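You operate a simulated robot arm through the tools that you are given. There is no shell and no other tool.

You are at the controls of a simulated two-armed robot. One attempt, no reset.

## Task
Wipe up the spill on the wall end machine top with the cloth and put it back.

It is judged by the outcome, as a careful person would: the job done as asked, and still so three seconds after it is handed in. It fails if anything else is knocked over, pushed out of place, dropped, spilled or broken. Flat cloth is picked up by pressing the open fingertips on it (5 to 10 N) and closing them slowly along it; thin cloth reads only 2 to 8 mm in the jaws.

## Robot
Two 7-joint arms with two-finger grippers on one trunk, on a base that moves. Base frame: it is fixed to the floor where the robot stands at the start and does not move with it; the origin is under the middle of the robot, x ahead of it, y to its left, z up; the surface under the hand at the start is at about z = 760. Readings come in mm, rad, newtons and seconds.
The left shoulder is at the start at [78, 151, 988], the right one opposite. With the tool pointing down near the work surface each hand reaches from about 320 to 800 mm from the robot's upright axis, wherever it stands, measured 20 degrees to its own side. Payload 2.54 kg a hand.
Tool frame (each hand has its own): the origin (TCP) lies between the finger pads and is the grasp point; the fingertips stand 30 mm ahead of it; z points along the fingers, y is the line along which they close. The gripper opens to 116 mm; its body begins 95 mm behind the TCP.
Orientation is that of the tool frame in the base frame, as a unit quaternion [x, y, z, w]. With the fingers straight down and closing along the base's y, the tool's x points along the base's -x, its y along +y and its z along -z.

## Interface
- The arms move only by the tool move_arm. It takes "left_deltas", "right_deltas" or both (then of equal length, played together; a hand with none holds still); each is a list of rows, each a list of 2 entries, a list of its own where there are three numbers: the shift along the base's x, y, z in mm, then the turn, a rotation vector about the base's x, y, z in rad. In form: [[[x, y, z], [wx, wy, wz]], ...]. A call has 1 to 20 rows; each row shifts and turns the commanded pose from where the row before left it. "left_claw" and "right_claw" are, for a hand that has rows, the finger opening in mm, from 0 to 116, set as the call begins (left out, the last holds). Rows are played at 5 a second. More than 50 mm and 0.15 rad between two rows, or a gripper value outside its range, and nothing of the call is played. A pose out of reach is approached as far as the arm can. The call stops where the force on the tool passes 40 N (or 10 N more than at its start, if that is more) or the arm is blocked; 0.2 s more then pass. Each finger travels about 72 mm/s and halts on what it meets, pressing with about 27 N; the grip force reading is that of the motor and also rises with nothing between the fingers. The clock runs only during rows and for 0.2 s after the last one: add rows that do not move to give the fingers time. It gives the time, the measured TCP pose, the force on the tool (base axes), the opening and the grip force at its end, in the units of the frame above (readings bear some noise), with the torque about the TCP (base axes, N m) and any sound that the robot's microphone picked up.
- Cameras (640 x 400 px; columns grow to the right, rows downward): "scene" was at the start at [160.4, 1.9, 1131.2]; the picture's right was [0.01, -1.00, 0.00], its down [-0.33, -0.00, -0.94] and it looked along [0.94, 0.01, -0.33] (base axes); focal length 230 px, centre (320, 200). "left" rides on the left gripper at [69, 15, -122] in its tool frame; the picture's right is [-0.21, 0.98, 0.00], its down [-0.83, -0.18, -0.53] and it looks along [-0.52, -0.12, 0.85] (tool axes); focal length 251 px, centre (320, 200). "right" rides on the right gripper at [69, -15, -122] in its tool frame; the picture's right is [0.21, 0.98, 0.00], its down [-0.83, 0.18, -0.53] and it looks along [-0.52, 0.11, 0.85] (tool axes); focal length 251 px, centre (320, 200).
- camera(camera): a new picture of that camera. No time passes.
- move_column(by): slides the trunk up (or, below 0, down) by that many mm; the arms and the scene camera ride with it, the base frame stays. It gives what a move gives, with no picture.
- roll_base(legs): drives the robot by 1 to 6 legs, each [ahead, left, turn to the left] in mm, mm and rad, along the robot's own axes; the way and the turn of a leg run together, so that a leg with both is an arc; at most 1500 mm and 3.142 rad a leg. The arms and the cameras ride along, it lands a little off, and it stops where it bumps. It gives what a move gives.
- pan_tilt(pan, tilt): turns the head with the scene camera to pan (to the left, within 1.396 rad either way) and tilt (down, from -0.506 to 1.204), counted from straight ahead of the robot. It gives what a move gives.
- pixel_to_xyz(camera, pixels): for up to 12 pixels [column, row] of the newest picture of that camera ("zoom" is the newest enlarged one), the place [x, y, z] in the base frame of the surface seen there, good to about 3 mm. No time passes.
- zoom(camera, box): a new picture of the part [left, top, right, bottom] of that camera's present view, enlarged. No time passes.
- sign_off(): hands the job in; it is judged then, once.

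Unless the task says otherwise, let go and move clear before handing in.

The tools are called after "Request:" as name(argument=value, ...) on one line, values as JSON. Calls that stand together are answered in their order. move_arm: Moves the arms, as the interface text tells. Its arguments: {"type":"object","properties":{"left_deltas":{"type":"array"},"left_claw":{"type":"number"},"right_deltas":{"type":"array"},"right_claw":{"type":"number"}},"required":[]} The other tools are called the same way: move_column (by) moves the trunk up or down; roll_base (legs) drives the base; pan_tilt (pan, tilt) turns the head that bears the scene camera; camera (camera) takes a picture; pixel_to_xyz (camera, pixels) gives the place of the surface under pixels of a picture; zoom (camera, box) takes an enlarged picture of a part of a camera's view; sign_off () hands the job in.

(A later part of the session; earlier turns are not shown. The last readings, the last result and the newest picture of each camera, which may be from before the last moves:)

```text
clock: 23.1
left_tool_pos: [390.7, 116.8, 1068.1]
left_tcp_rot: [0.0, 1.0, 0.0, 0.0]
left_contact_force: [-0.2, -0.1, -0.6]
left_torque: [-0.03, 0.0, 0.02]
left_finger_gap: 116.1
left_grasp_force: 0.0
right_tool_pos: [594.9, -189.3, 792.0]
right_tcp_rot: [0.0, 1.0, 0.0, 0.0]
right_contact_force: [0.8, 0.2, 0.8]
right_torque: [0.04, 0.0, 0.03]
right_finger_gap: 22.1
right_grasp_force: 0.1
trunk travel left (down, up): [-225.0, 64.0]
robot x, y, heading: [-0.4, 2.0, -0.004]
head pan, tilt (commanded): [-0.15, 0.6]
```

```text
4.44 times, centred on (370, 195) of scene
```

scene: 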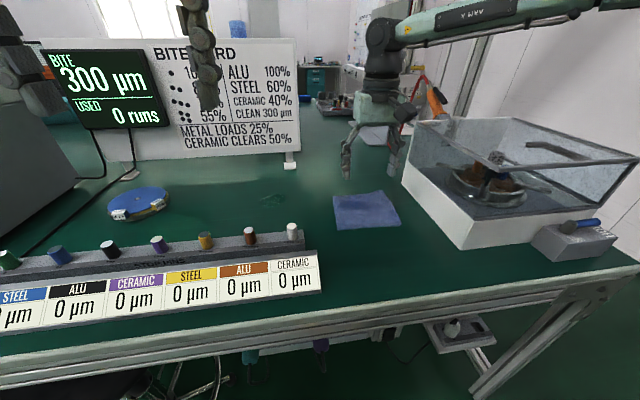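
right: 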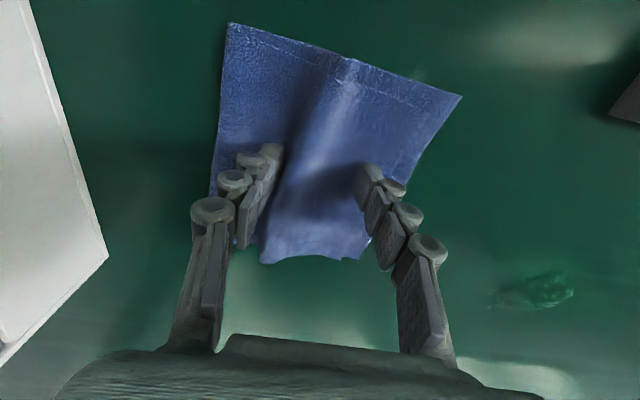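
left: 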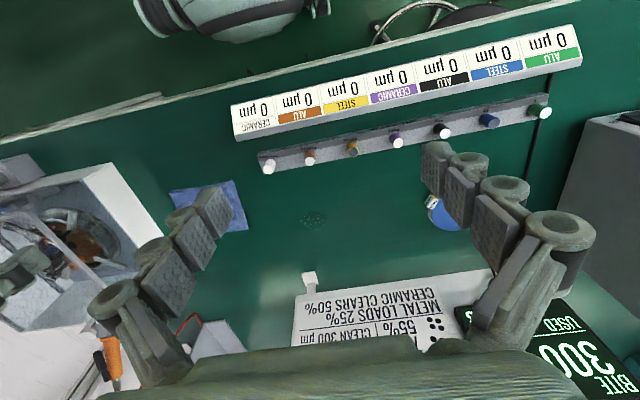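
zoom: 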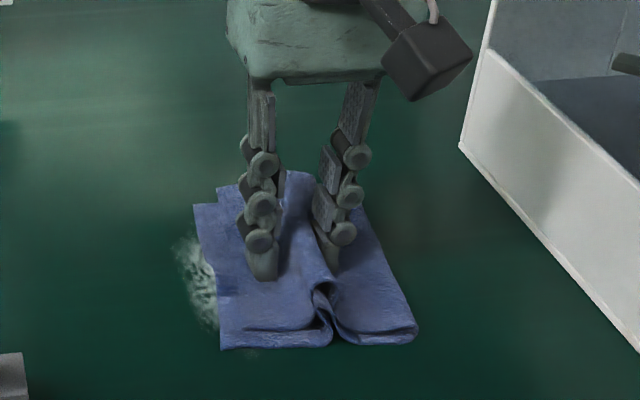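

The cloth is drawn well between the fingers; force has dropped to 0.8 N. A whitish patch shows on the bench left of the cloth at zoom (200, 285), which I'll check later. I'll press 1.5 mm more and close fully.

Request:
move_arm(right_deltas=[[[0, 0, -1.5], [0, 0, 0]]])

Request:
move_arm(right_deltas=[[[0, 0, -0.3], [0, 0, 0]]], right_claw=16)

Request:
move_arm(right_deltas=[[[0, 0, 0], [0, 0, 0]]], right_claw=10)

Request:
move_arm(right_deltas=[[[0, 0, 0], [0, 0, 0]], [[0, 0, 0], [0, 0, 0]]], right_claw=0)

Request:
zoom(camera="scene", box=[320, 150, 420, 240])

Request:
camera(camera="right")

```text
clock: 23.5
left_tool_pos: [389.9, 116.5, 1067.7]
left_tcp_rot: [-0.001, 1.0, 0.0, 0.0]
left_contact_force: [0.4, 0.6, 0.1]
left_torque: [0.04, 0.0, -0.02]
left_finger_gap: 116.3
left_grasp_force: 0.0
right_tool_pos: [593.7, -188.1, 791.9]
right_tcp_rot: [0.0, 1.0, 0.001, 0.001]
right_contact_force: [-0.5, -0.3, 6.0]
right_torque: [0.05, 0.04, 0.0]
right_finger_gap: 21.7
right_grasp_force: 0.0
trunk travel left (down, up): [-225.0, 64.0]
robot x, y, heading: [-2.5, -0.7, -0.0]
head pan, tilt (commanded): [-0.15, 0.6]
```

```text
clock: 23.9
left_tool_pos: [390.2, 117.6, 1068.6]
left_tcp_rot: [0.001, 1.0, 0.0, 0.001]
left_contact_force: [0.0, 0.0, 0.8]
left_torque: [0.02, 0.02, 0.02]
left_finger_gap: 115.9
left_grasp_force: 0.1
right_tool_pos: [593.0, -188.2, 790.9]
right_tcp_rot: [0.0, 1.0, 0.0, 0.0]
right_contact_force: [0.8, 0.8, 6.5]
right_torque: [0.0, 0.0, 0.0]
right_finger_gap: 14.8
right_grasp_force: 0.0
trunk travel left (down, up): [-225.0, 64.0]
robot x, y, heading: [0.9, -3.3, -0.0]
head pan, tilt (commanded): [-0.15, 0.6]
```

```text
clock: 24.3
left_tool_pos: [390.2, 116.3, 1068.5]
left_tcp_rot: [0.0, 1.0, 0.0, 0.001]
left_contact_force: [0.6, -0.3, -0.4]
left_torque: [0.0, 0.0, 0.01]
left_finger_gap: 115.8
left_grasp_force: 0.1
right_tool_pos: [594.0, -189.6, 790.0]
right_tcp_rot: [0.0, 1.0, -0.001, 0.001]
right_contact_force: [0.7, -0.8, 5.9]
right_torque: [0.02, -0.02, 0.01]
right_finger_gap: 9.6
right_grasp_force: 0.1
trunk travel left (down, up): [-225.0, 64.0]
robot x, y, heading: [0.1, 1.5, -0.001]
head pan, tilt (commanded): [-0.15, 0.6]
```

```text
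clock: 24.9
left_tool_pos: [388.7, 117.5, 1069.0]
left_tcp_rot: [0.0, 1.0, 0.001, 0.0]
left_contact_force: [0.8, -0.3, -0.3]
left_torque: [0.02, 0.02, 0.01]
left_finger_gap: 115.9
left_grasp_force: 0.0
right_tool_pos: [593.0, -188.6, 790.9]
right_tcp_rot: [0.001, 1.0, 0.0, 0.001]
right_contact_force: [-0.6, -0.2, 10.2]
right_torque: [0.07, 0.03, 0.04]
right_finger_gap: 5.1
right_grasp_force: 27.0
trunk travel left (down, up): [-225.0, 64.0]
robot x, y, heading: [0.1, 2.4, -0.001]
head pan, tilt (commanded): [-0.15, 0.6]
```

```text
4.44 times, centred on (370, 195) of scene
```

zoom: 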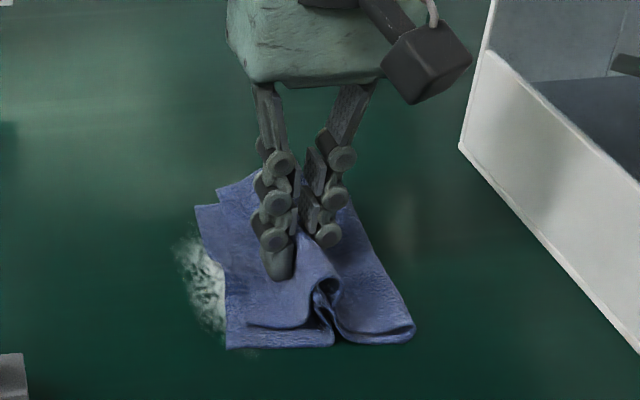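

```text
taken
```

right: 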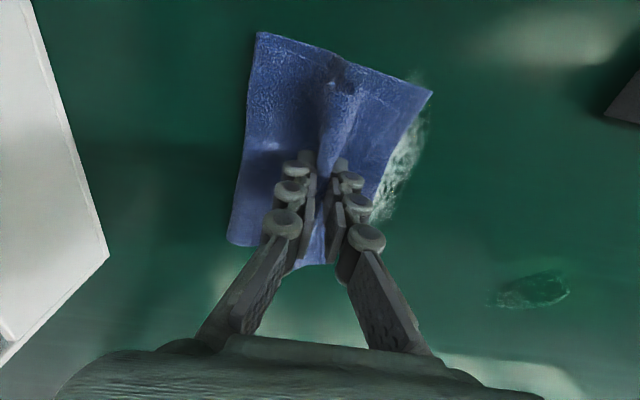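

The jaws hold the cloth (gap 5.1 mm, 27 N grip). A white frothy patch is visible where the cloth's left edge was, at right-camera (405, 160). I'll lift the cloth and look at what lies beneath.

Request:
move_arm(right_deltas=[[[0, 0, 10], [0, 0, 0]], [[0, 0, 15], [0, 0, 0]], [[0, 0, 20], [0, 0, 0]], [[0, 0, 25], [0, 0, 0]], [[0, 0, 30], [0, 0, 0]], [[0, 0, 30], [0, 0, 0]], [[0, 0, 0], [0, 0, 0]], [[0, 0, 0], [0, 0, 0]]], right_claw=0)

Request:
zoom(camera="scene", box=[240, 100, 440, 240])

Request:
camera(camera="right")

Request:
camera(camera="left")

```text
clock: 26.7
left_tool_pos: [390.2, 116.4, 1068.6]
left_tcp_rot: [0.0, 1.0, 0.0, 0.0]
left_contact_force: [-0.3, 0.6, -0.1]
left_torque: [-0.02, -0.02, 0.05]
left_finger_gap: 115.8
left_grasp_force: 0.1
right_tool_pos: [592.7, -187.7, 920.6]
right_tcp_rot: [0.0, 1.0, 0.0, 0.0]
right_contact_force: [-0.6, -1.6, -1.7]
right_torque: [0.13, -0.02, 0.03]
right_finger_gap: 4.9
right_grasp_force: 32.3
trunk travel left (down, up): [-225.0, 64.0]
robot x, y, heading: [-2.4, 0.2, 0.0]
head pan, tilt (commanded): [-0.15, 0.6]
```

```text
2.86 times, centred on (340, 170) of scene
```

zoom: 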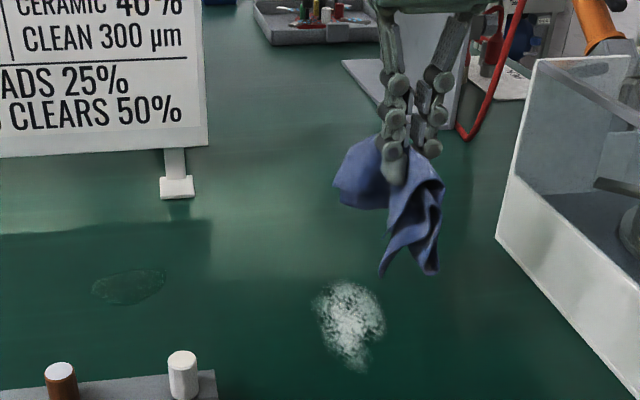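

```text
taken
```

right: 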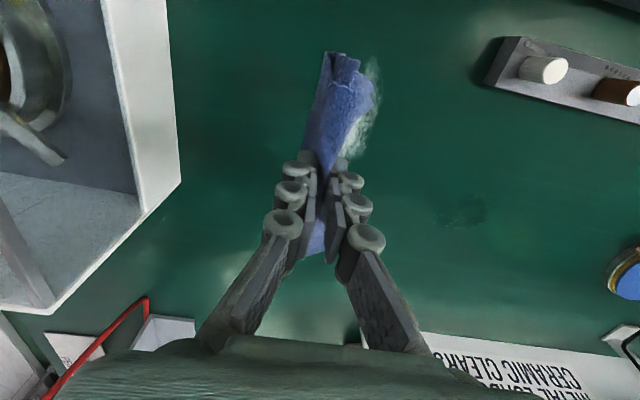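

```text
taken
```

left: 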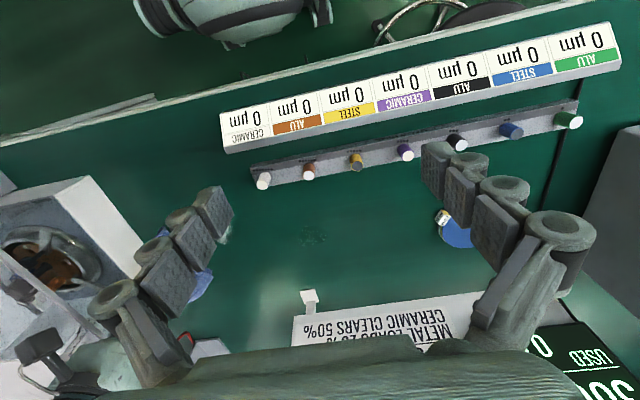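

Lifting the cloth (grip steady, 4.9 mm) uncovers a white powdery patch at zoom (350, 320), in addition to the clear puddle at zoom (128, 287). I'll measure both so that I can wipe the puddle and leave the cloth's spot clean too.

Request:
zoom(camera="scene", box=[240, 170, 400, 250])

Request:
pixel_to_xyz(camera="scene", pixels=[[362, 198], [362, 210], [364, 228], [351, 207], [374, 212], [362, 221], [285, 194], [285, 200], [285, 206], [272, 202], [297, 197], [350, 199]])

```text
4.00 times, centred on (320, 210) of scene
```

zoom: 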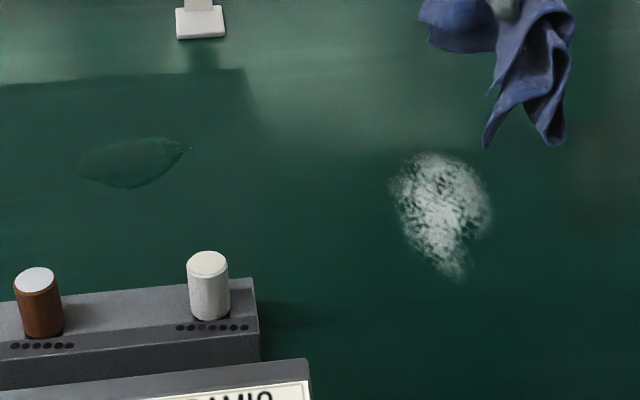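

```text
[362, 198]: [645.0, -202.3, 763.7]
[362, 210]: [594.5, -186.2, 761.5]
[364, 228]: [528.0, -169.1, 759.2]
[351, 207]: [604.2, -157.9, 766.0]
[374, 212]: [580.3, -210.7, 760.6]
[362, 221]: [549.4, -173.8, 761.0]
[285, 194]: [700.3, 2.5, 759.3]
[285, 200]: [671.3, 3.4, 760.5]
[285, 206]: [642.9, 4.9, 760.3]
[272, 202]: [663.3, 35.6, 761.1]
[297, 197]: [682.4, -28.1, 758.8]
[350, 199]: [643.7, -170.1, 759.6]
```

I'll measure the two patches in the newest zoomed picture directly.

Request:
pixel_to_xyz(camera="zoom", pixels=[[440, 210], [440, 152], [392, 185], [490, 210], [458, 282], [410, 240], [132, 163], [80, 165], [188, 150], [135, 138], [128, 190], [248, 285]])

```text
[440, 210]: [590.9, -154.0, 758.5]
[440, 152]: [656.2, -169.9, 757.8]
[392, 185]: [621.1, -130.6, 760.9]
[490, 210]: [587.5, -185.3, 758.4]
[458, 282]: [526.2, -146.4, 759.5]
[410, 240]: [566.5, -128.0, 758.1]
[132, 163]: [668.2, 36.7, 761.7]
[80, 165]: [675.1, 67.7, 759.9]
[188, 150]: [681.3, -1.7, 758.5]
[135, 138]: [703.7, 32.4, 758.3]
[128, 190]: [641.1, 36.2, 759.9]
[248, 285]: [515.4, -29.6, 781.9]
```

Puddle: centre (672, 34), x 641–704, y −2…68. White patch: x 526–656, y −128…−187. I'll move the left hand aside for clearance and carry the cloth over to the puddle.

Request:
move_arm(left_deltas=[[[-5, 20, 0], [0, 0, 0]], [[-5, 20, 0], [0, 0, 0]], [[-5, 20, 0], [0, 0, 0]], [[-5, 20, 0], [0, 0, 0]], [[0, 20, 0], [0, 0, 0]], [[0, 0, 0], [0, 0, 0]], [[0, 0, 0], [0, 0, 0]], [[0, 0, 0], [0, 0, 0]]], right_deltas=[[[0, 0, 0], [0, 0, 0]], [[12, 32, 0], [0, 0, 0]], [[12, 32, 0], [0, 0, 0]], [[12, 32, 0], [0, 0, 0]], [[12, 32, 0], [0, 0, 0]], [[16, 32, 0], [0, 0, 0]], [[16, 35, 0], [0, 0, 0]], [[0, 25, 0], [0, 0, 0]]], right_claw=0)

Request:
pan_tilt(pan=0.0, tilt=0.6)

Request:
camera(camera="scene")

Request:
camera(camera="right")

Request:
camera(camera="left")

```text
clock: 28.5
left_tool_pos: [369.4, 216.9, 1067.8]
left_tcp_rot: [0.0, 1.0, 0.0, 0.0]
left_contact_force: [0.4, -0.4, -0.6]
left_torque: [-0.02, 0.03, 0.0]
left_finger_gap: 116.1
left_grasp_force: 0.1
right_tool_pos: [565.6, -122.4, 905.2]
right_tcp_rot: [0.0, 1.0, 0.0, 0.001]
right_contact_force: [-0.2, -0.1, 0.2]
right_torque: [0.0, -0.02, 0.0]
right_finger_gap: 4.5
right_grasp_force: 25.0
right hand out of reach, approached as far as the arm can: row 2, 3, 4, 5, 6, 7, 8
trunk travel left (down, up): [-225.0, 64.0]
robot x, y, heading: [1.4, 2.3, -0.001]
head pan, tilt (commanded): [-0.15, 0.6]
```

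```text
clock: 29.2
left_tool_pos: [369.1, 216.2, 1068.7]
left_tcp_rot: [0.0, 1.0, 0.001, 0.001]
left_contact_force: [-0.5, -0.1, -0.7]
left_torque: [0.0, 0.01, 0.0]
left_finger_gap: 116.1
left_grasp_force: 0.1
right_tool_pos: [564.3, -122.2, 904.9]
right_tcp_rot: [0.0, 1.0, 0.001, 0.001]
right_contact_force: [-0.5, -1.2, 1.2]
right_torque: [-0.01, -0.04, 0.05]
right_finger_gap: 3.4
right_grasp_force: 30.8
trunk travel left (down, up): [-225.0, 64.0]
robot x, y, heading: [-3.2, -4.3, -0.002]
head pan, tilt (commanded): [0.0, 0.6]
```

```text
taken
```

scene: 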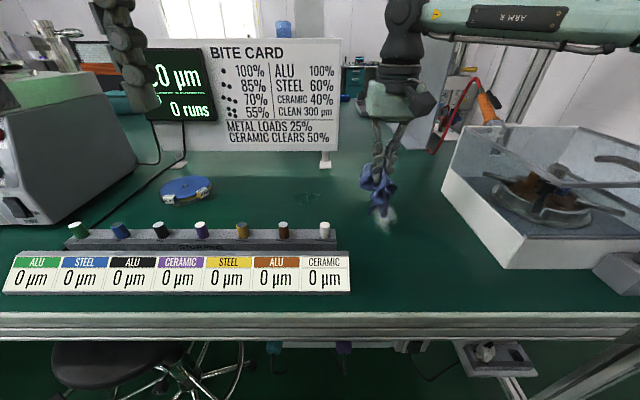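

```text
taken
```

right: 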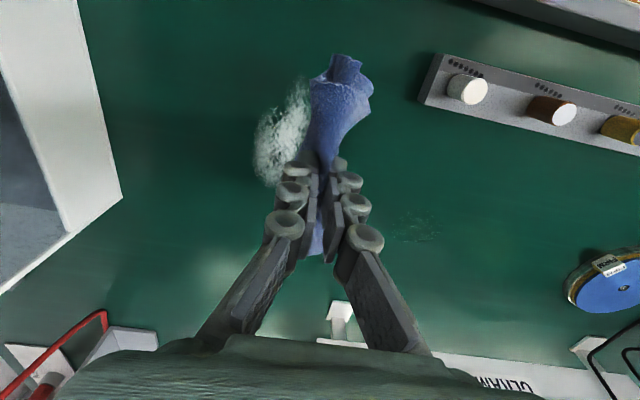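

```text
taken
```

left: 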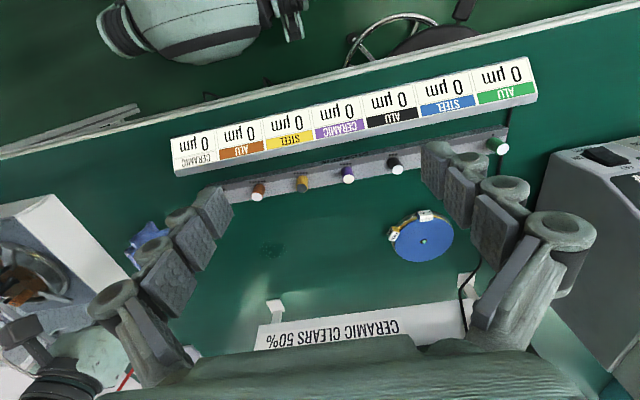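

The arm ran out of reach at this height and stopped at (565, −122, 905), cloth still held (scene (378, 190)). Reach should be better lower down, so I'll descend somewhat and try small moves.

Request:
move_arm(right_deltas=[[[0, 0, -20], [0, 0, 0]], [[0, 0, -20], [0, 0, 0]], [[20, 20, 0], [0, 0, 0]], [[0, 0, 0], [0, 0, 0]]], right_claw=0)

```text
clock: 30.2
left_tool_pos: [370.0, 216.2, 1069.1]
left_tcp_rot: [0.0, 1.0, 0.0, 0.0]
left_contact_force: [0.4, -0.2, 0.1]
left_torque: [-0.03, 0.02, 0.03]
left_finger_gap: 116.1
left_grasp_force: 0.0
right_tool_pos: [567.2, -121.7, 864.9]
right_tcp_rot: [0.0, 1.0, 0.001, 0.001]
right_contact_force: [-0.2, 1.6, -0.9]
right_torque: [0.09, -0.01, 0.04]
right_finger_gap: 4.4
right_grasp_force: 32.9
right hand out of reach, approached as far as the arm can: row 3
trunk travel left (down, up): [-225.0, 64.0]
robot x, y, heading: [-1.9, 1.7, 0.003]
head pan, tilt (commanded): [0.0, 0.6]
```

Even at z 865 the diagonal step was refused, so it's likely a sideways limit near y ≈ −120. I'll test x and y separately with small steps.

Request:
move_arm(right_deltas=[[[20, 0, 0], [0, 0, 0]], [[0, 0, 0], [0, 0, 0]]], right_claw=0)

Request:
move_arm(right_deltas=[[[0, 15, 0], [0, 0, 0]], [[0, 0, 0], [0, 0, 0]]], right_claw=0)

```text
clock: 30.8
left_tool_pos: [368.2, 214.7, 1067.9]
left_tcp_rot: [0.0, 1.0, 0.0, 0.001]
left_contact_force: [0.1, 0.0, -0.4]
left_torque: [-0.01, 0.0, 0.0]
left_finger_gap: 116.3
left_grasp_force: 0.1
right_tool_pos: [579.1, -130.8, 865.6]
right_tcp_rot: [-0.001, 1.0, 0.001, 0.001]
right_contact_force: [-0.7, 0.4, -1.9]
right_torque: [0.0, 0.02, 0.0]
right_finger_gap: 4.0
right_grasp_force: 23.9
right hand out of reach, approached as far as the arm can: row 1
trunk travel left (down, up): [-225.0, 64.0]
robot x, y, heading: [3.0, 4.3, -0.003]
head pan, tilt (commanded): [0.0, 0.6]
```

```text
clock: 31.4
left_tool_pos: [369.0, 215.9, 1067.5]
left_tcp_rot: [0.0, 1.0, -0.001, 0.0]
left_contact_force: [-0.1, -0.1, 0.1]
left_torque: [-0.01, 0.0, 0.0]
left_finger_gap: 116.2
left_grasp_force: 0.1
right_tool_pos: [571.9, -124.7, 866.3]
right_tcp_rot: [0.0, 1.0, 0.001, 0.0]
right_contact_force: [-1.1, 0.7, -0.1]
right_torque: [0.04, -0.03, 0.0]
right_finger_gap: 4.7
right_grasp_force: 31.9
right hand out of reach, approached as far as the arm can: row 1
trunk travel left (down, up): [-225.0, 64.0]
robot x, y, heading: [-3.5, -0.9, -0.004]
head pan, tilt (commanded): [0.0, 0.6]
```

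The boundary found (565,−122)→(579,−131) looks like a wrist/shoulder joint limit for this tool yaw. I'll turn the tool about the vertical and retry the move.

Request:
move_arm(right_deltas=[[[0, 0, 0], [0, 0, 0.1]], [[0, 0, 0], [0, 0, 0.1]], [[0, 0, 0], [0, 0, 0.1]], [[0, 0, 0], [0, 0, 0.1]], [[15, 15, 0], [0, 0, 0]], [[0, 0, 0], [0, 0, 0]]], right_claw=0)

```text
clock: 32.8
left_tool_pos: [369.3, 215.5, 1068.1]
left_tcp_rot: [0.001, 1.0, 0.001, 0.0]
left_contact_force: [-0.8, -0.1, 0.1]
left_torque: [0.02, -0.01, -0.04]
left_finger_gap: 115.9
left_grasp_force: 0.0
right_tool_pos: [570.2, -124.2, 864.0]
right_tcp_rot: [-0.199, 0.98, 0.0, 0.0]
right_contact_force: [-0.4, -0.7, 2.4]
right_torque: [0.03, 0.02, -0.02]
right_finger_gap: 2.9
right_grasp_force: 28.3
right hand out of reach, approached as far as the arm can: row 5
trunk travel left (down, up): [-225.0, 64.0]
robot x, y, heading: [-3.2, -3.8, 0.002]
head pan, tilt (commanded): [0.0, 0.6]
```

Turning the tool didn't help, so rather than force the arm I'll bring the base round: turning the robot about 0.4 rad left puts the puddle in the right hand's good zone. First I'll check the floor and surroundings for clearance.

Request:
pan_tilt(pan=0.4, tilt=1.2)

Request:
camera(camera="scene")

Request:
pixel_to_xyz(camera="scene", pixels=[[100, 200], [200, 200], [320, 200], [320, 300], [320, 380], [200, 300], [100, 300], [450, 300], [450, 200], [320, 100]])

```text
clock: 33.8
left_tool_pos: [368.8, 214.9, 1068.4]
left_tcp_rot: [0.0, 1.0, 0.0, -0.001]
left_contact_force: [0.2, -1.4, -0.6]
left_torque: [0.01, 0.01, 0.0]
left_finger_gap: 115.9
left_grasp_force: 0.1
right_tool_pos: [570.9, -125.5, 865.3]
right_tcp_rot: [-0.199, 0.98, 0.001, 0.0]
right_contact_force: [1.1, -0.6, -1.5]
right_torque: [0.01, -0.02, 0.02]
right_finger_gap: 5.3
right_grasp_force: 30.9
trunk travel left (down, up): [-225.0, 64.0]
robot x, y, heading: [-0.0, -1.8, 0.003]
head pan, tilt (commanded): [0.4, 1.201]
```

```text
taken
```

scene: 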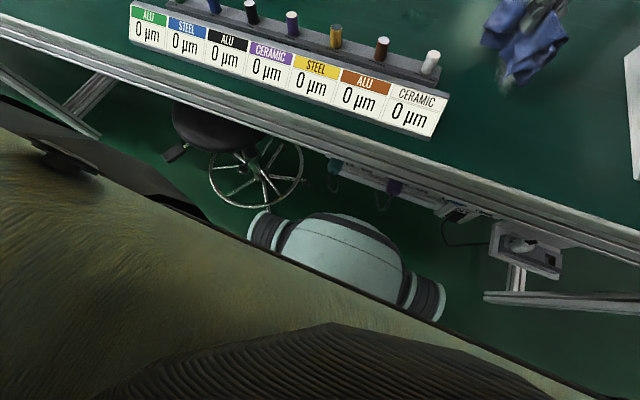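

```text
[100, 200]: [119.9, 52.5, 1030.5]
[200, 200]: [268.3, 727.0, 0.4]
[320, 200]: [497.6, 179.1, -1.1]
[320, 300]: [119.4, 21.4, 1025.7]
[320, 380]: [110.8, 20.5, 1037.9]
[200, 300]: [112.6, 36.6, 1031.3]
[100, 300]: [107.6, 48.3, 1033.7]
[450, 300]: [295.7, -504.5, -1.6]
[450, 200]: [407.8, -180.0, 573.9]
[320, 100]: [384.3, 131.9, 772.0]
```

The base's front with its two wheels shows at (265, 230) and (430, 300), and a stool at (240, 150). I'll measure those.

Request:
pixel_to_xyz(camera="scene", pixels=[[262, 230], [430, 298], [345, 225], [340, 260], [214, 195], [240, 145], [298, 175], [215, 125], [165, 155], [255, 205], [515, 290], [335, 185]])

Request:
pan_tilt(pan=1.39, tilt=0.8)

Request:
camera(camera="scene")

```text
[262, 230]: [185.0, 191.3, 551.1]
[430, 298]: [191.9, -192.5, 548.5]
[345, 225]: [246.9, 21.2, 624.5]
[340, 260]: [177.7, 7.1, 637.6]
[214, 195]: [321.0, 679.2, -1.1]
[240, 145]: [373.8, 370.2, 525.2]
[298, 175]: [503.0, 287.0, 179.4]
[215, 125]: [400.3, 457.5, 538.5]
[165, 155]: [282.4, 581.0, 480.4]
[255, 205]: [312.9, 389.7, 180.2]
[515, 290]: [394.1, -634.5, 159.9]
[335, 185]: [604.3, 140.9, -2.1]
```

```text
clock: 35.0
left_tool_pos: [369.8, 216.4, 1067.8]
left_tcp_rot: [-0.001, 1.0, 0.0, 0.0]
left_contact_force: [-0.9, -0.3, 0.0]
left_torque: [0.0, -0.01, 0.0]
left_finger_gap: 116.3
left_grasp_force: 0.1
right_tool_pos: [570.0, -124.1, 863.7]
right_tcp_rot: [-0.199, 0.98, 0.0, 0.0]
right_contact_force: [0.8, 0.0, -0.7]
right_torque: [0.02, 0.0, -0.03]
right_finger_gap: 4.8
right_grasp_force: 25.5
trunk travel left (down, up): [-225.0, 64.0]
robot x, y, heading: [0.9, 3.9, 0.002]
head pan, tilt (commanded): [1.389, 0.799]
```

```text
taken
```

scene: 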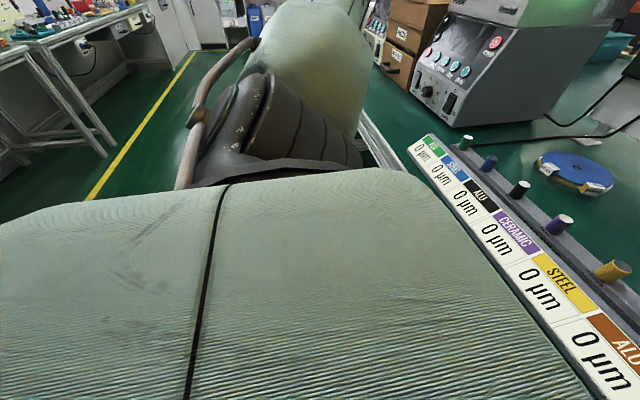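

The stool is around (410, 390) at left; a turn in place keeps clear of it, while a sideways drive might not. I'll check the right elbow against the glass box before turning.

Request:
pan_tilt(pan=-0.8, tilt=0.4)

Request:
camera(camera="scene")

```text
clock: 37.1
left_tool_pos: [370.4, 215.3, 1068.4]
left_tcp_rot: [0.0, 1.0, 0.0, 0.0]
left_contact_force: [0.7, 0.2, 0.5]
left_torque: [0.0, -0.02, -0.01]
left_finger_gap: 116.1
left_grasp_force: 0.0
right_tool_pos: [569.8, -123.6, 865.1]
right_tcp_rot: [-0.198, 0.98, 0.0, 0.0]
right_contact_force: [0.5, 0.1, -1.2]
right_torque: [-0.04, 0.0, 0.05]
right_finger_gap: 3.1
right_grasp_force: 23.5
trunk travel left (down, up): [-225.0, 64.0]
robot x, y, heading: [0.3, 0.3, 0.002]
head pan, tilt (commanded): [-0.799, 0.4]
```

```text
taken
```

scene: 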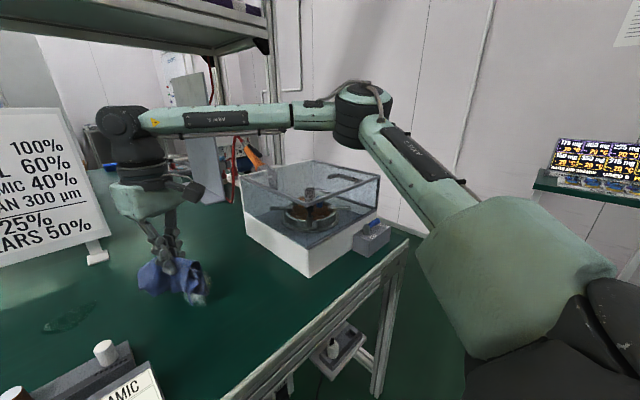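

The right elbow shows at (360, 115) with the forearm passing above the glass box. I'll measure elbow, forearm, box top and wall.

Request:
pixel_to_xyz(camera="scene", pixels=[[360, 115], [360, 140], [300, 118], [220, 118], [130, 125], [242, 182], [378, 180], [312, 162], [308, 215], [430, 180], [400, 170], [450, 80]])

```text
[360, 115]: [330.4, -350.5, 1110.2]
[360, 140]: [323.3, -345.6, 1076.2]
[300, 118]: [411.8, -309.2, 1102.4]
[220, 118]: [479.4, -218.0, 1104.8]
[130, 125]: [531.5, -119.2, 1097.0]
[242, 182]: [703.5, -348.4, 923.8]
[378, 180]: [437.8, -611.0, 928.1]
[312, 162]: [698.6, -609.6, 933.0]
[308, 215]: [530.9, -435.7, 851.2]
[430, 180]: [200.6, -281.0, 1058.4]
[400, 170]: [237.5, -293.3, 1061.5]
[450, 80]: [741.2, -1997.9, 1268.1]
```

Elbow at (330, −350, 1090) and forearm are well above the box top (z≈930), so a turn in place is clear. First I'll raise the cloth, undo the tool yaw and pull the hand back to about (610, −225, 910) so the turn lands it over the puddle.

Request:
move_arm(right_deltas=[[[0, 0, 25], [0, 0, 0]], [[0, 0, 25], [0, 0, 0]], [[8, -25, 0], [0, 0, -0.1]], [[8, -25, 0], [0, 0, -0.1]], [[8, -25, 0], [0, 0, -0.1]], [[16, -25, 0], [0, 0, -0.1]], [[0, 0, 0], [0, 0, 0]]], right_claw=0)

Request:
camera(camera="scene")

```text
clock: 38.7
left_tool_pos: [369.9, 217.4, 1069.6]
left_tcp_rot: [0.0, 1.0, 0.0, 0.0]
left_contact_force: [-0.3, 0.0, 0.0]
left_torque: [0.03, -0.02, 0.0]
left_finger_gap: 116.0
left_grasp_force: 0.1
right_tool_pos: [609.5, -226.1, 915.5]
right_tcp_rot: [0.0, 1.0, 0.0, 0.0]
right_contact_force: [-0.8, 0.6, 1.5]
right_torque: [0.03, -0.02, 0.03]
right_finger_gap: 2.9
right_grasp_force: 22.2
trunk travel left (down, up): [-225.0, 64.0]
robot x, y, heading: [-1.8, 1.7, 0.002]
head pan, tilt (commanded): [-0.799, 0.4]
```

```text
taken
```

scene: 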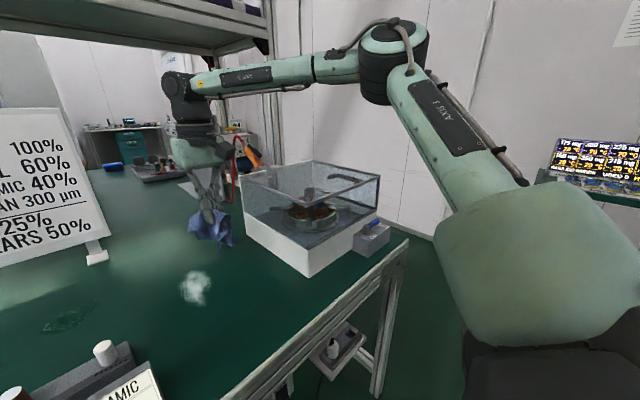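

The hand holds the cloth at (610, −226, 915), everything clear. Now I'll turn the base left 0.2 rad first, then check.

Request:
roll_base(legs=[[0, 0, 0.2]])

Request:
camera(camera="scene")

```text
clock: 39.9
left_tool_pos: [317.0, 285.4, 1068.9]
left_tcp_rot: [-0.101, 0.995, -0.001, 0.0]
left_contact_force: [0.0, -0.4, 0.3]
left_torque: [-0.01, -0.02, -0.01]
left_finger_gap: 116.0
left_grasp_force: 0.0
right_tool_pos: [643.1, -98.3, 916.7]
right_tcp_rot: [-0.1, 0.995, 0.0, -0.001]
right_contact_force: [0.6, -0.4, 0.2]
right_torque: [-0.02, 0.02, 0.01]
right_finger_gap: 4.4
right_grasp_force: 24.6
trunk travel left (down, up): [-225.0, 64.0]
robot x, y, heading: [-0.1, -4.8, 0.203]
head pan, tilt (commanded): [-0.799, 0.4]
```

```text
taken
```

scene: 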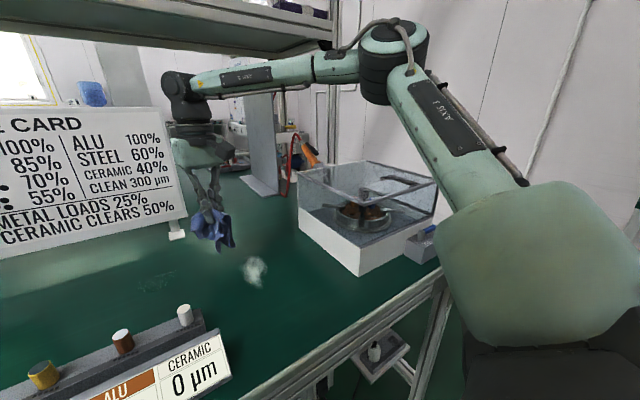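

The turn went cleanly (heading 0.203, hand now at (643, −98, 917)). I'll turn another 0.22 rad.

Request:
roll_base(legs=[[0, 0, 0.22]])

Request:
pan_tilt(pan=-0.4, tilt=0.6)

Request:
camera(camera="scene")

Request:
camera(camera="right")

```text
clock: 41.1
left_tool_pos: [247.5, 349.4, 1067.8]
left_tcp_rot: [-0.209, 0.978, 0.0, 0.0]
left_contact_force: [0.4, -0.2, -0.7]
left_torque: [-0.03, 0.0, 0.02]
left_finger_gap: 115.9
left_grasp_force: 0.1
right_tool_pos: [649.0, 45.7, 915.6]
right_tcp_rot: [-0.21, 0.978, 0.0, 0.0]
right_contact_force: [-0.4, 0.1, -2.2]
right_torque: [-0.02, -0.01, -0.02]
right_finger_gap: 5.2
right_grasp_force: 26.5
trunk travel left (down, up): [-225.0, 64.0]
robot x, y, heading: [0.3, -0.3, 0.424]
head pan, tilt (commanded): [-0.799, 0.4]
```

```text
clock: 41.9
left_tool_pos: [247.3, 348.5, 1068.3]
left_tcp_rot: [-0.21, 0.978, 0.0, 0.0]
left_contact_force: [0.8, 0.2, -0.1]
left_torque: [0.03, 0.03, -0.01]
left_finger_gap: 115.8
left_grasp_force: 0.2
right_tool_pos: [647.8, 45.3, 916.4]
right_tcp_rot: [-0.21, 0.978, 0.001, 0.0]
right_contact_force: [1.4, 1.0, -1.6]
right_torque: [-0.06, -0.04, -0.03]
right_finger_gap: 5.5
right_grasp_force: 30.6
trunk travel left (down, up): [-225.0, 64.0]
robot x, y, heading: [-0.2, 3.5, 0.419]
head pan, tilt (commanded): [-0.4, 0.6]
```

```text
taken
```

scene: 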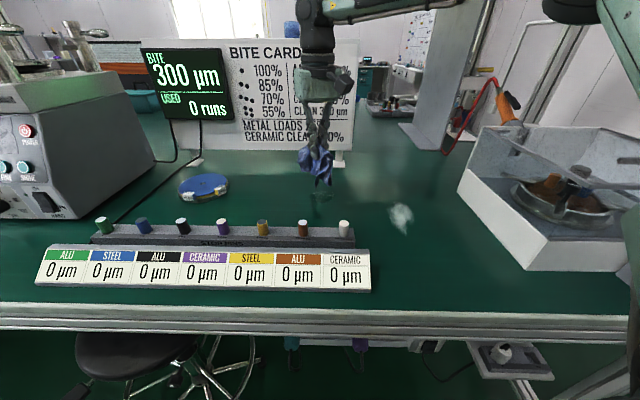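

```text
taken
```

right: 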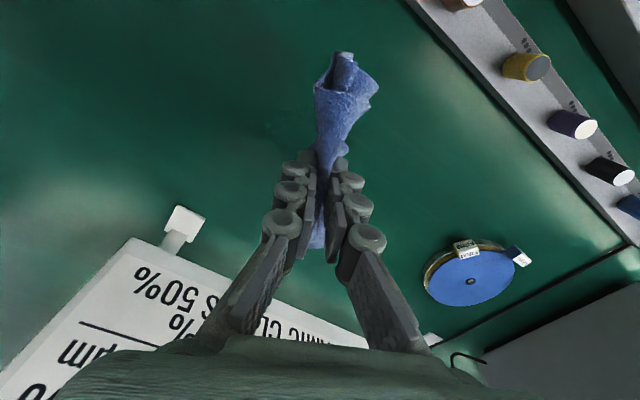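

The cloth is now over the puddle (scene (318, 165) above (320, 192)). I'll shift to (672, 34) and lower to just above the surface.

Request:
move_arm(right_deltas=[[[12, -6, -10], [0, 0, 0]], [[12, -5, -20], [0, 0, 0]], [[0, 0, -25], [0, 0, 0]], [[0, 0, -25], [0, 0, 0]], [[0, 0, -15], [0, 0, 0]], [[0, 0, 0], [0, 0, 0]]], right_claw=0)

Request:
zoom(camera="scene", box=[240, 110, 400, 210])

Request:
camera(camera="right")

```text
clock: 43.3
left_tool_pos: [246.5, 349.0, 1068.7]
left_tcp_rot: [-0.21, 0.978, 0.0, 0.0]
left_contact_force: [-0.3, 0.0, 0.3]
left_torque: [0.01, -0.01, 0.0]
left_finger_gap: 116.1
left_grasp_force: 0.1
right_tool_pos: [672.6, 33.6, 820.1]
right_tcp_rot: [-0.21, 0.978, -0.001, 0.0]
right_contact_force: [-0.1, 0.0, -0.1]
right_torque: [-0.03, 0.05, -0.01]
right_finger_gap: 4.7
right_grasp_force: 32.1
trunk travel left (down, up): [-225.0, 64.0]
robot x, y, heading: [2.1, 0.5, 0.426]
head pan, tilt (commanded): [-0.4, 0.6]
```

```text
4.00 times, centred on (320, 160) of scene
```

zoom: 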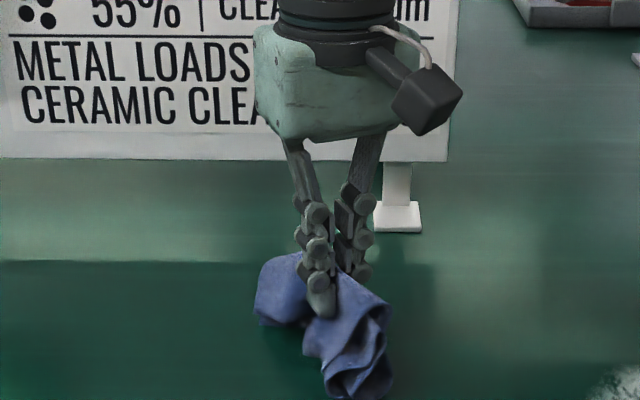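

```text
taken
```

right: 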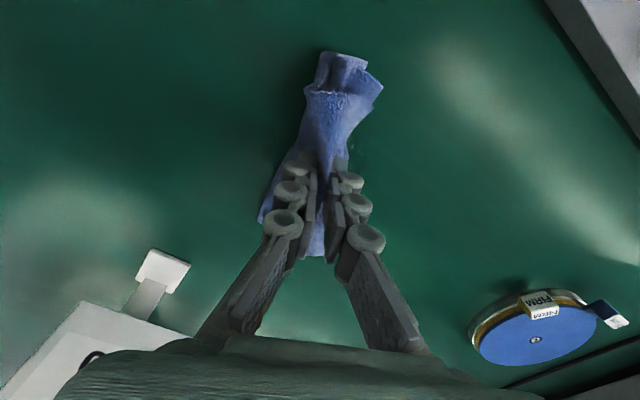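

The cloth is touching down right over the puddle. I'll lower until the fingertips press it on the bench with a few newtons.

Request:
move_arm(right_deltas=[[[0, 0, -8], [0, 0, 0]], [[0, 0, -8], [0, 0, 0]], [[0, 0, -5], [0, 0, 0]], [[0, 0, 0], [0, 0, 0]]], right_claw=0)

Request:
move_arm(right_deltas=[[[0, 0, -3], [0, 0, 0]], [[0, 0, 0], [0, 0, 0]]], right_claw=0)

```text
clock: 44.3
left_tool_pos: [247.1, 348.9, 1068.6]
left_tcp_rot: [-0.209, 0.978, 0.0, 0.0]
left_contact_force: [-0.1, 0.3, -0.4]
left_torque: [-0.01, -0.02, 0.0]
left_finger_gap: 115.9
left_grasp_force: 0.0
right_tool_pos: [672.9, 34.2, 798.6]
right_tcp_rot: [-0.209, 0.978, 0.0, 0.0]
right_contact_force: [-0.2, 0.4, -0.6]
right_torque: [-0.01, -0.02, 0.02]
right_finger_gap: 5.0
right_grasp_force: 25.4
trunk travel left (down, up): [-225.0, 64.0]
robot x, y, heading: [1.2, -1.2, 0.418]
head pan, tilt (commanded): [-0.4, 0.6]
```

```text
clock: 44.9
left_tool_pos: [248.4, 349.2, 1068.4]
left_tcp_rot: [-0.21, 0.978, 0.0, 0.0]
left_contact_force: [-0.1, 0.4, -0.7]
left_torque: [0.01, 0.02, 0.01]
left_finger_gap: 116.1
left_grasp_force: 0.1
right_tool_pos: [672.0, 35.2, 796.8]
right_tcp_rot: [-0.21, 0.978, 0.0, 0.0]
right_contact_force: [0.2, -0.2, 5.7]
right_torque: [0.07, 0.06, -0.04]
right_finger_gap: 2.4
right_grasp_force: 25.7
trunk travel left (down, up): [-225.0, 64.0]
robot x, y, heading: [-0.2, -0.4, 0.422]
head pan, tilt (commanded): [-0.4, 0.6]
```

Contact at 5.7 N with the cloth at z 796.8. I'll begin wiping: strokes in y across the whole puddle with margin, starting at the near edge.

Request:
move_arm(right_deltas=[[[-9, -15, 0], [0, 0, 0]], [[-9, -15, 0], [0, 0, 0]], [[-9, -15, 0], [0, 0, 0]], [[0, 15, 0], [0, 0, 0]], [[0, 15, 0], [0, 0, 0]], [[0, 15, 0], [0, 0, 0]], [[0, 15, 0], [0, 0, 0]], [[0, 15, 0], [0, 0, 0]], [[0, 15, 0], [0, 0, 0]], [[15, 0, 0], [0, 0, 0]], [[0, -15, 0], [0, 0, 0]], [[0, -15, 0], [0, 0, 0]], [[0, -15, 0], [0, 0, 0]], [[0, -15, 0], [0, 0, 0]], [[0, -15, 0], [0, 0, 0]], [[0, -15, 0], [0, 0, 0]], [[0, 0, 0], [0, 0, 0]]], right_claw=0)

Request:
zoom(camera="scene", box=[240, 130, 400, 230])

```text
clock: 48.5
left_tool_pos: [248.0, 349.6, 1068.2]
left_tcp_rot: [-0.21, 0.978, 0.001, 0.0]
left_contact_force: [0.1, -0.2, -0.5]
left_torque: [0.01, -0.01, 0.0]
left_finger_gap: 116.0
left_grasp_force: 0.0
right_tool_pos: [658.3, -14.2, 797.1]
right_tcp_rot: [-0.21, 0.978, 0.0, 0.0]
right_contact_force: [-0.7, -1.6, 1.6]
right_torque: [0.07, -0.05, -0.06]
right_finger_gap: 2.9
right_grasp_force: 22.3
right hand out of reach, approached as far as the arm can: row 10
trunk travel left (down, up): [-225.0, 64.0]
robot x, y, heading: [2.8, -0.9, 0.422]
head pan, tilt (commanded): [-0.4, 0.6]
```

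```text
4.00 times, centred on (320, 180) of scene
```

zoom: 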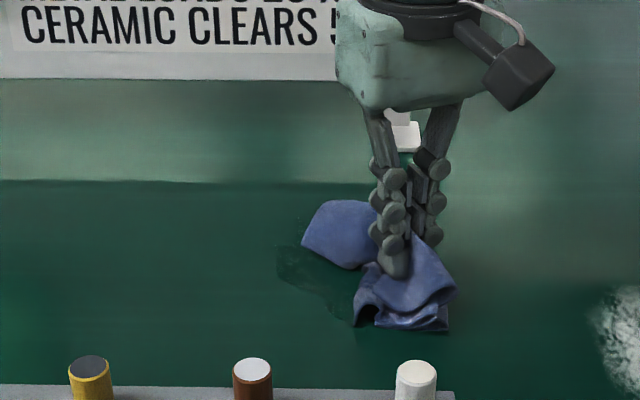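

Part of the puddle remains at zoom (310, 275), and the far-left corner was just at the reach limit. I'll lift the cloth, turn the base another 0.12 rad left, and carry on.

Request:
move_arm(right_deltas=[[[0, 0, 25], [0, 0, 0]], [[0, 0, 35], [0, 0, 0]], [[0, -20, 20], [0, 0, 0]], [[0, -20, 0], [0, 0, 0]], [[0, 0, 0], [0, 0, 0]]], right_claw=0)

Request:
roll_base(legs=[[0, 0, 0.13]])

Request:
camera(camera="scene")

Request:
zoom(camera="scene", box=[240, 130, 400, 230])

```text
clock: 49.7
left_tool_pos: [248.2, 348.5, 1067.8]
left_tcp_rot: [-0.209, 0.978, -0.001, 0.001]
left_contact_force: [-0.3, -0.1, 0.3]
left_torque: [-0.03, 0.01, -0.02]
left_finger_gap: 116.0
left_grasp_force: 0.1
right_tool_pos: [657.7, -53.1, 877.9]
right_tcp_rot: [-0.209, 0.978, 0.0, 0.0]
right_contact_force: [0.2, 0.1, 1.4]
right_torque: [0.0, -0.02, -0.04]
right_finger_gap: 2.6
right_grasp_force: 22.2
trunk travel left (down, up): [-225.0, 64.0]
robot x, y, heading: [-0.4, 0.6, 0.421]
head pan, tilt (commanded): [-0.4, 0.6]
```

```text
clock: 50.7
left_tool_pos: [200.0, 378.7, 1068.6]
left_tcp_rot: [-0.275, 0.962, 0.0, 0.0]
left_contact_force: [0.7, 0.8, -0.5]
left_torque: [-0.05, -0.03, -0.01]
left_finger_gap: 116.0
left_grasp_force: 0.2
right_tool_pos: [658.1, 33.9, 877.3]
right_tcp_rot: [-0.274, 0.962, 0.0, 0.0]
right_contact_force: [0.0, 0.2, -2.5]
right_torque: [-0.01, 0.05, -0.01]
right_finger_gap: 5.6
right_grasp_force: 33.9
trunk travel left (down, up): [-225.0, 64.0]
robot x, y, heading: [2.1, -0.1, 0.556]
head pan, tilt (commanded): [-0.4, 0.6]
```

```text
taken
```

scene: 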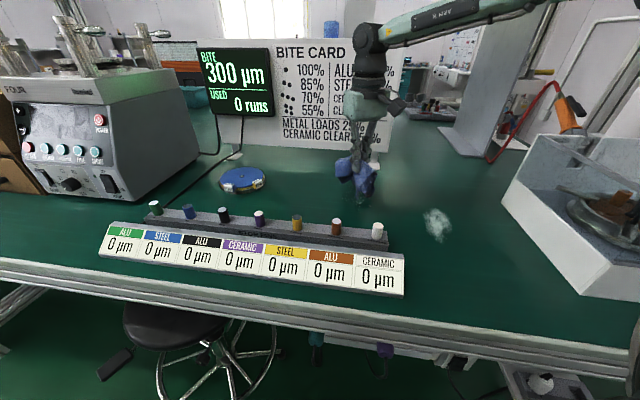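

```text
4.00 times, centred on (320, 180) of scene
```

zoom: 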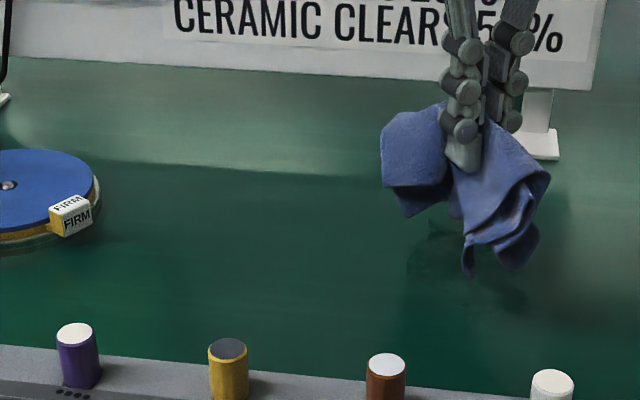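

The rest of the puddle shows at zoom (430–520, 240–310), below the hanging cloth. I'll zoom in and measure what remains.

Request:
zoom(camera="scene", box=[320, 170, 400, 220])

Request:
pixel_to_xyz(camera="zoom", pixels=[[180, 200], [220, 240], [260, 160], [260, 300], [400, 270], [160, 160], [330, 280]])

```text
8.00 times, centred on (360, 195) of scene
```

zoom: 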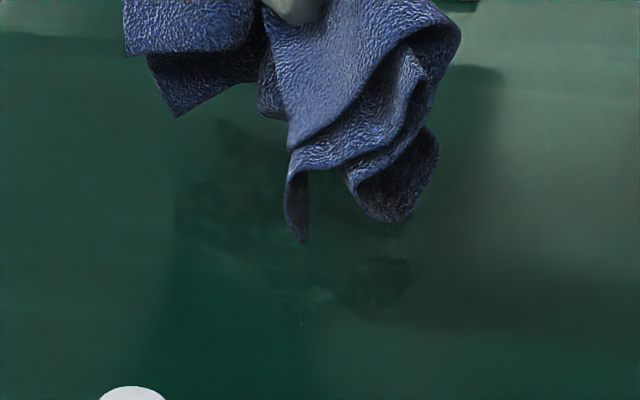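

```text
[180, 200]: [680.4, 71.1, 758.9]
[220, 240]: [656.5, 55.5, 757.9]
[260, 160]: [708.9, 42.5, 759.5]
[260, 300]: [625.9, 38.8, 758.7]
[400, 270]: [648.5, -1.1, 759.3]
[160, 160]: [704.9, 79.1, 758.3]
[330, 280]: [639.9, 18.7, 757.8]
```

The film is fainter but spans about x 630–715, y −5…75. I'll lower the cloth again and wipe with firmer, fuller strokes.

Request:
move_arm(right_deltas=[[[0, 0, -30], [0, 0, 0]], [[0, 0, -30], [0, 0, 0]], [[0, 0, -15], [0, 0, 0]], [[0, 0, -6], [0, 0, 0]], [[0, 0, 0], [0, 0, 0]]], right_claw=0)

Request:
move_arm(right_deltas=[[[0, 0, -2], [0, 0, 0]], [[0, 0, 0], [0, 0, 0]]], right_claw=0)

```text
clock: 51.9
left_tool_pos: [199.1, 378.4, 1068.9]
left_tcp_rot: [-0.274, 0.962, 0.0, 0.0]
left_contact_force: [0.6, 0.0, -0.1]
left_torque: [0.0, -0.01, 0.02]
left_finger_gap: 115.8
left_grasp_force: 0.0
right_tool_pos: [659.1, 34.1, 796.3]
right_tcp_rot: [-0.274, 0.962, 0.001, 0.001]
right_contact_force: [0.9, 0.8, -0.8]
right_torque: [0.01, 0.01, 0.0]
right_finger_gap: 5.8
right_grasp_force: 28.9
trunk travel left (down, up): [-225.0, 64.0]
robot x, y, heading: [-0.1, -1.1, 0.555]
head pan, tilt (commanded): [-0.4, 0.6]
```

```text
clock: 52.5
left_tool_pos: [199.9, 378.5, 1068.2]
left_tcp_rot: [-0.274, 0.962, 0.0, 0.0]
left_contact_force: [-0.2, 0.5, 0.2]
left_torque: [-0.02, -0.05, -0.01]
left_finger_gap: 116.1
left_grasp_force: 0.0
right_tool_pos: [659.0, 33.6, 794.6]
right_tcp_rot: [-0.274, 0.962, 0.001, 0.001]
right_contact_force: [0.1, -0.3, 1.7]
right_torque: [0.03, 0.03, 0.01]
right_finger_gap: 5.6
right_grasp_force: 27.5
trunk travel left (down, up): [-225.0, 64.0]
robot x, y, heading: [-0.6, 1.4, 0.556]
head pan, tilt (commanded): [-0.4, 0.6]
```

Force 1.7 N; I'll press 1.5 mm more and raster from the near-right corner.

Request:
move_arm(right_deltas=[[[0, 0, -1.5], [0, 0, 0]], [[-7, -14, 0], [0, 0, 0]], [[-7, -14, 0], [0, 0, 0]], [[-7, -14, 0], [0, 0, 0]], [[-7, -14, 0], [0, 0, 0]], [[0, 16, 0], [0, 0, 0]], [[0, 16, 0], [0, 0, 0]], [[0, 16, 0], [0, 0, 0]], [[0, 16, 0], [0, 0, 0]], [[0, 16, 0], [0, 0, 0]], [[0, 16, 0], [0, 0, 0]], [[0, 16, 0], [0, 0, 0]], [[0, 0, 0], [0, 0, 0]]], right_claw=0)

Request:
zoom(camera="scene", box=[300, 150, 420, 225])

```text
clock: 55.3
left_tool_pos: [199.2, 379.7, 1068.6]
left_tcp_rot: [-0.274, 0.962, 0.0, 0.001]
left_contact_force: [0.2, 0.5, -0.4]
left_torque: [0.01, 0.03, -0.02]
left_finger_gap: 116.0
left_grasp_force: 0.1
right_tool_pos: [631.0, 91.9, 792.3]
right_tcp_rot: [-0.274, 0.962, 0.0, 0.0]
right_contact_force: [0.3, -0.7, 0.0]
right_torque: [0.03, 0.03, 0.01]
right_finger_gap: 5.4
right_grasp_force: 26.5
trunk travel left (down, up): [-225.0, 64.0]
robot x, y, heading: [1.0, -0.7, 0.554]
head pan, tilt (commanded): [-0.4, 0.6]
```

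```text
5.33 times, centred on (360, 188) of scene
```

zoom: 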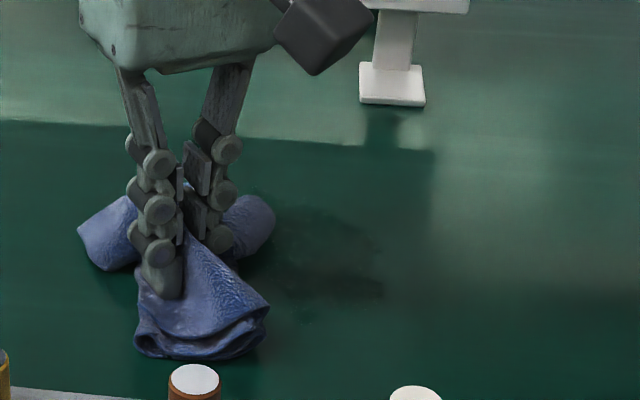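

The contact force faded to about 0 at z 792, and a dark residue remains at zoom (320, 250). I'll press down to about 5–8 N and stroke back across it.

Request:
move_arm(right_deltas=[[[14, 0, -1.5], [0, 0, 0]], [[0, 0, -1.5], [0, 0, 0]], [[0, 0, 0], [0, 0, 0]]], right_claw=0)

Request:
move_arm(right_deltas=[[[0, 0, -1], [0, 0, 0]], [[0, 0, 0], [0, 0, 0]]], right_claw=0)

```text
clock: 56.1
left_tool_pos: [198.5, 377.9, 1068.1]
left_tcp_rot: [-0.274, 0.962, 0.0, 0.0]
left_contact_force: [-0.1, -0.4, 0.1]
left_torque: [0.01, 0.0, 0.0]
left_finger_gap: 115.9
left_grasp_force: 0.0
right_tool_pos: [645.7, 91.3, 790.7]
right_tcp_rot: [-0.274, 0.962, 0.0, 0.002]
right_contact_force: [0.1, 0.6, 4.0]
right_torque: [-0.11, -0.1, -0.03]
right_finger_gap: 2.9
right_grasp_force: 21.8
trunk travel left (down, up): [-225.0, 64.0]
robot x, y, heading: [1.2, -0.4, 0.558]
head pan, tilt (commanded): [-0.4, 0.6]
```

```text
clock: 56.7
left_tool_pos: [199.2, 378.5, 1068.9]
left_tcp_rot: [-0.274, 0.962, 0.0, 0.0]
left_contact_force: [0.1, 1.2, -0.9]
left_torque: [0.02, 0.0, -0.02]
left_finger_gap: 116.0
left_grasp_force: 0.1
right_tool_pos: [645.7, 91.8, 790.5]
right_tcp_rot: [-0.275, 0.962, 0.001, 0.001]
right_contact_force: [-0.2, -0.3, 9.4]
right_torque: [0.0, -0.1, 0.01]
right_finger_gap: 2.4
right_grasp_force: 26.3
trunk travel left (down, up): [-225.0, 64.0]
robot x, y, heading: [3.0, 4.6, 0.556]
head pan, tilt (commanded): [-0.4, 0.6]
```

9.4 N now. I'll stroke right, step 14 mm further, and stroke left.

Request:
move_arm(right_deltas=[[[0, -16, 0], [0, 0, 0]], [[0, -16, 0], [0, 0, 0]], [[0, -16, 0], [0, 0, 0]], [[0, -16, 0], [0, 0, 0]], [[0, -16, 0], [0, 0, 0]], [[0, -16, 0], [0, 0, 0]], [[0, -16, 0], [0, 0, 0]], [[14, 0, 0], [0, 0, 0]], [[0, 16, 0], [0, 0, 0]], [[0, 16, 0], [0, 0, 0]], [[0, 16, 0], [0, 0, 0]], [[0, 16, 0], [0, 0, 0]], [[0, 16, 0], [0, 0, 0]], [[0, 16, 0], [0, 0, 0]], [[0, 16, 0], [0, 0, 0]], [[0, 0, 0], [0, 0, 0]]], right_claw=0)

Request:
zoom(camera="scene", box=[300, 150, 420, 225])

```text
clock: 60.1
left_tool_pos: [198.5, 378.5, 1068.8]
left_tcp_rot: [-0.274, 0.962, 0.0, 0.0]
left_contact_force: [-0.1, -0.5, -0.5]
left_torque: [0.01, 0.02, -0.02]
left_finger_gap: 116.0
left_grasp_force: 0.0
right_tool_pos: [657.4, 91.4, 790.8]
right_tcp_rot: [-0.274, 0.962, 0.001, 0.001]
right_contact_force: [0.1, 0.0, 4.8]
right_torque: [-0.07, -0.03, 0.0]
right_finger_gap: 5.5
right_grasp_force: 32.3
trunk travel left (down, up): [-225.0, 64.0]
robot x, y, heading: [-1.3, -2.1, 0.556]
head pan, tilt (commanded): [-0.4, 0.6]
```

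```text
5.33 times, centred on (360, 188) of scene
```

zoom: 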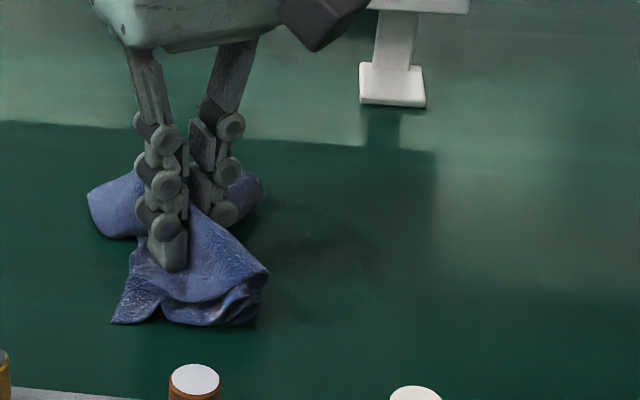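

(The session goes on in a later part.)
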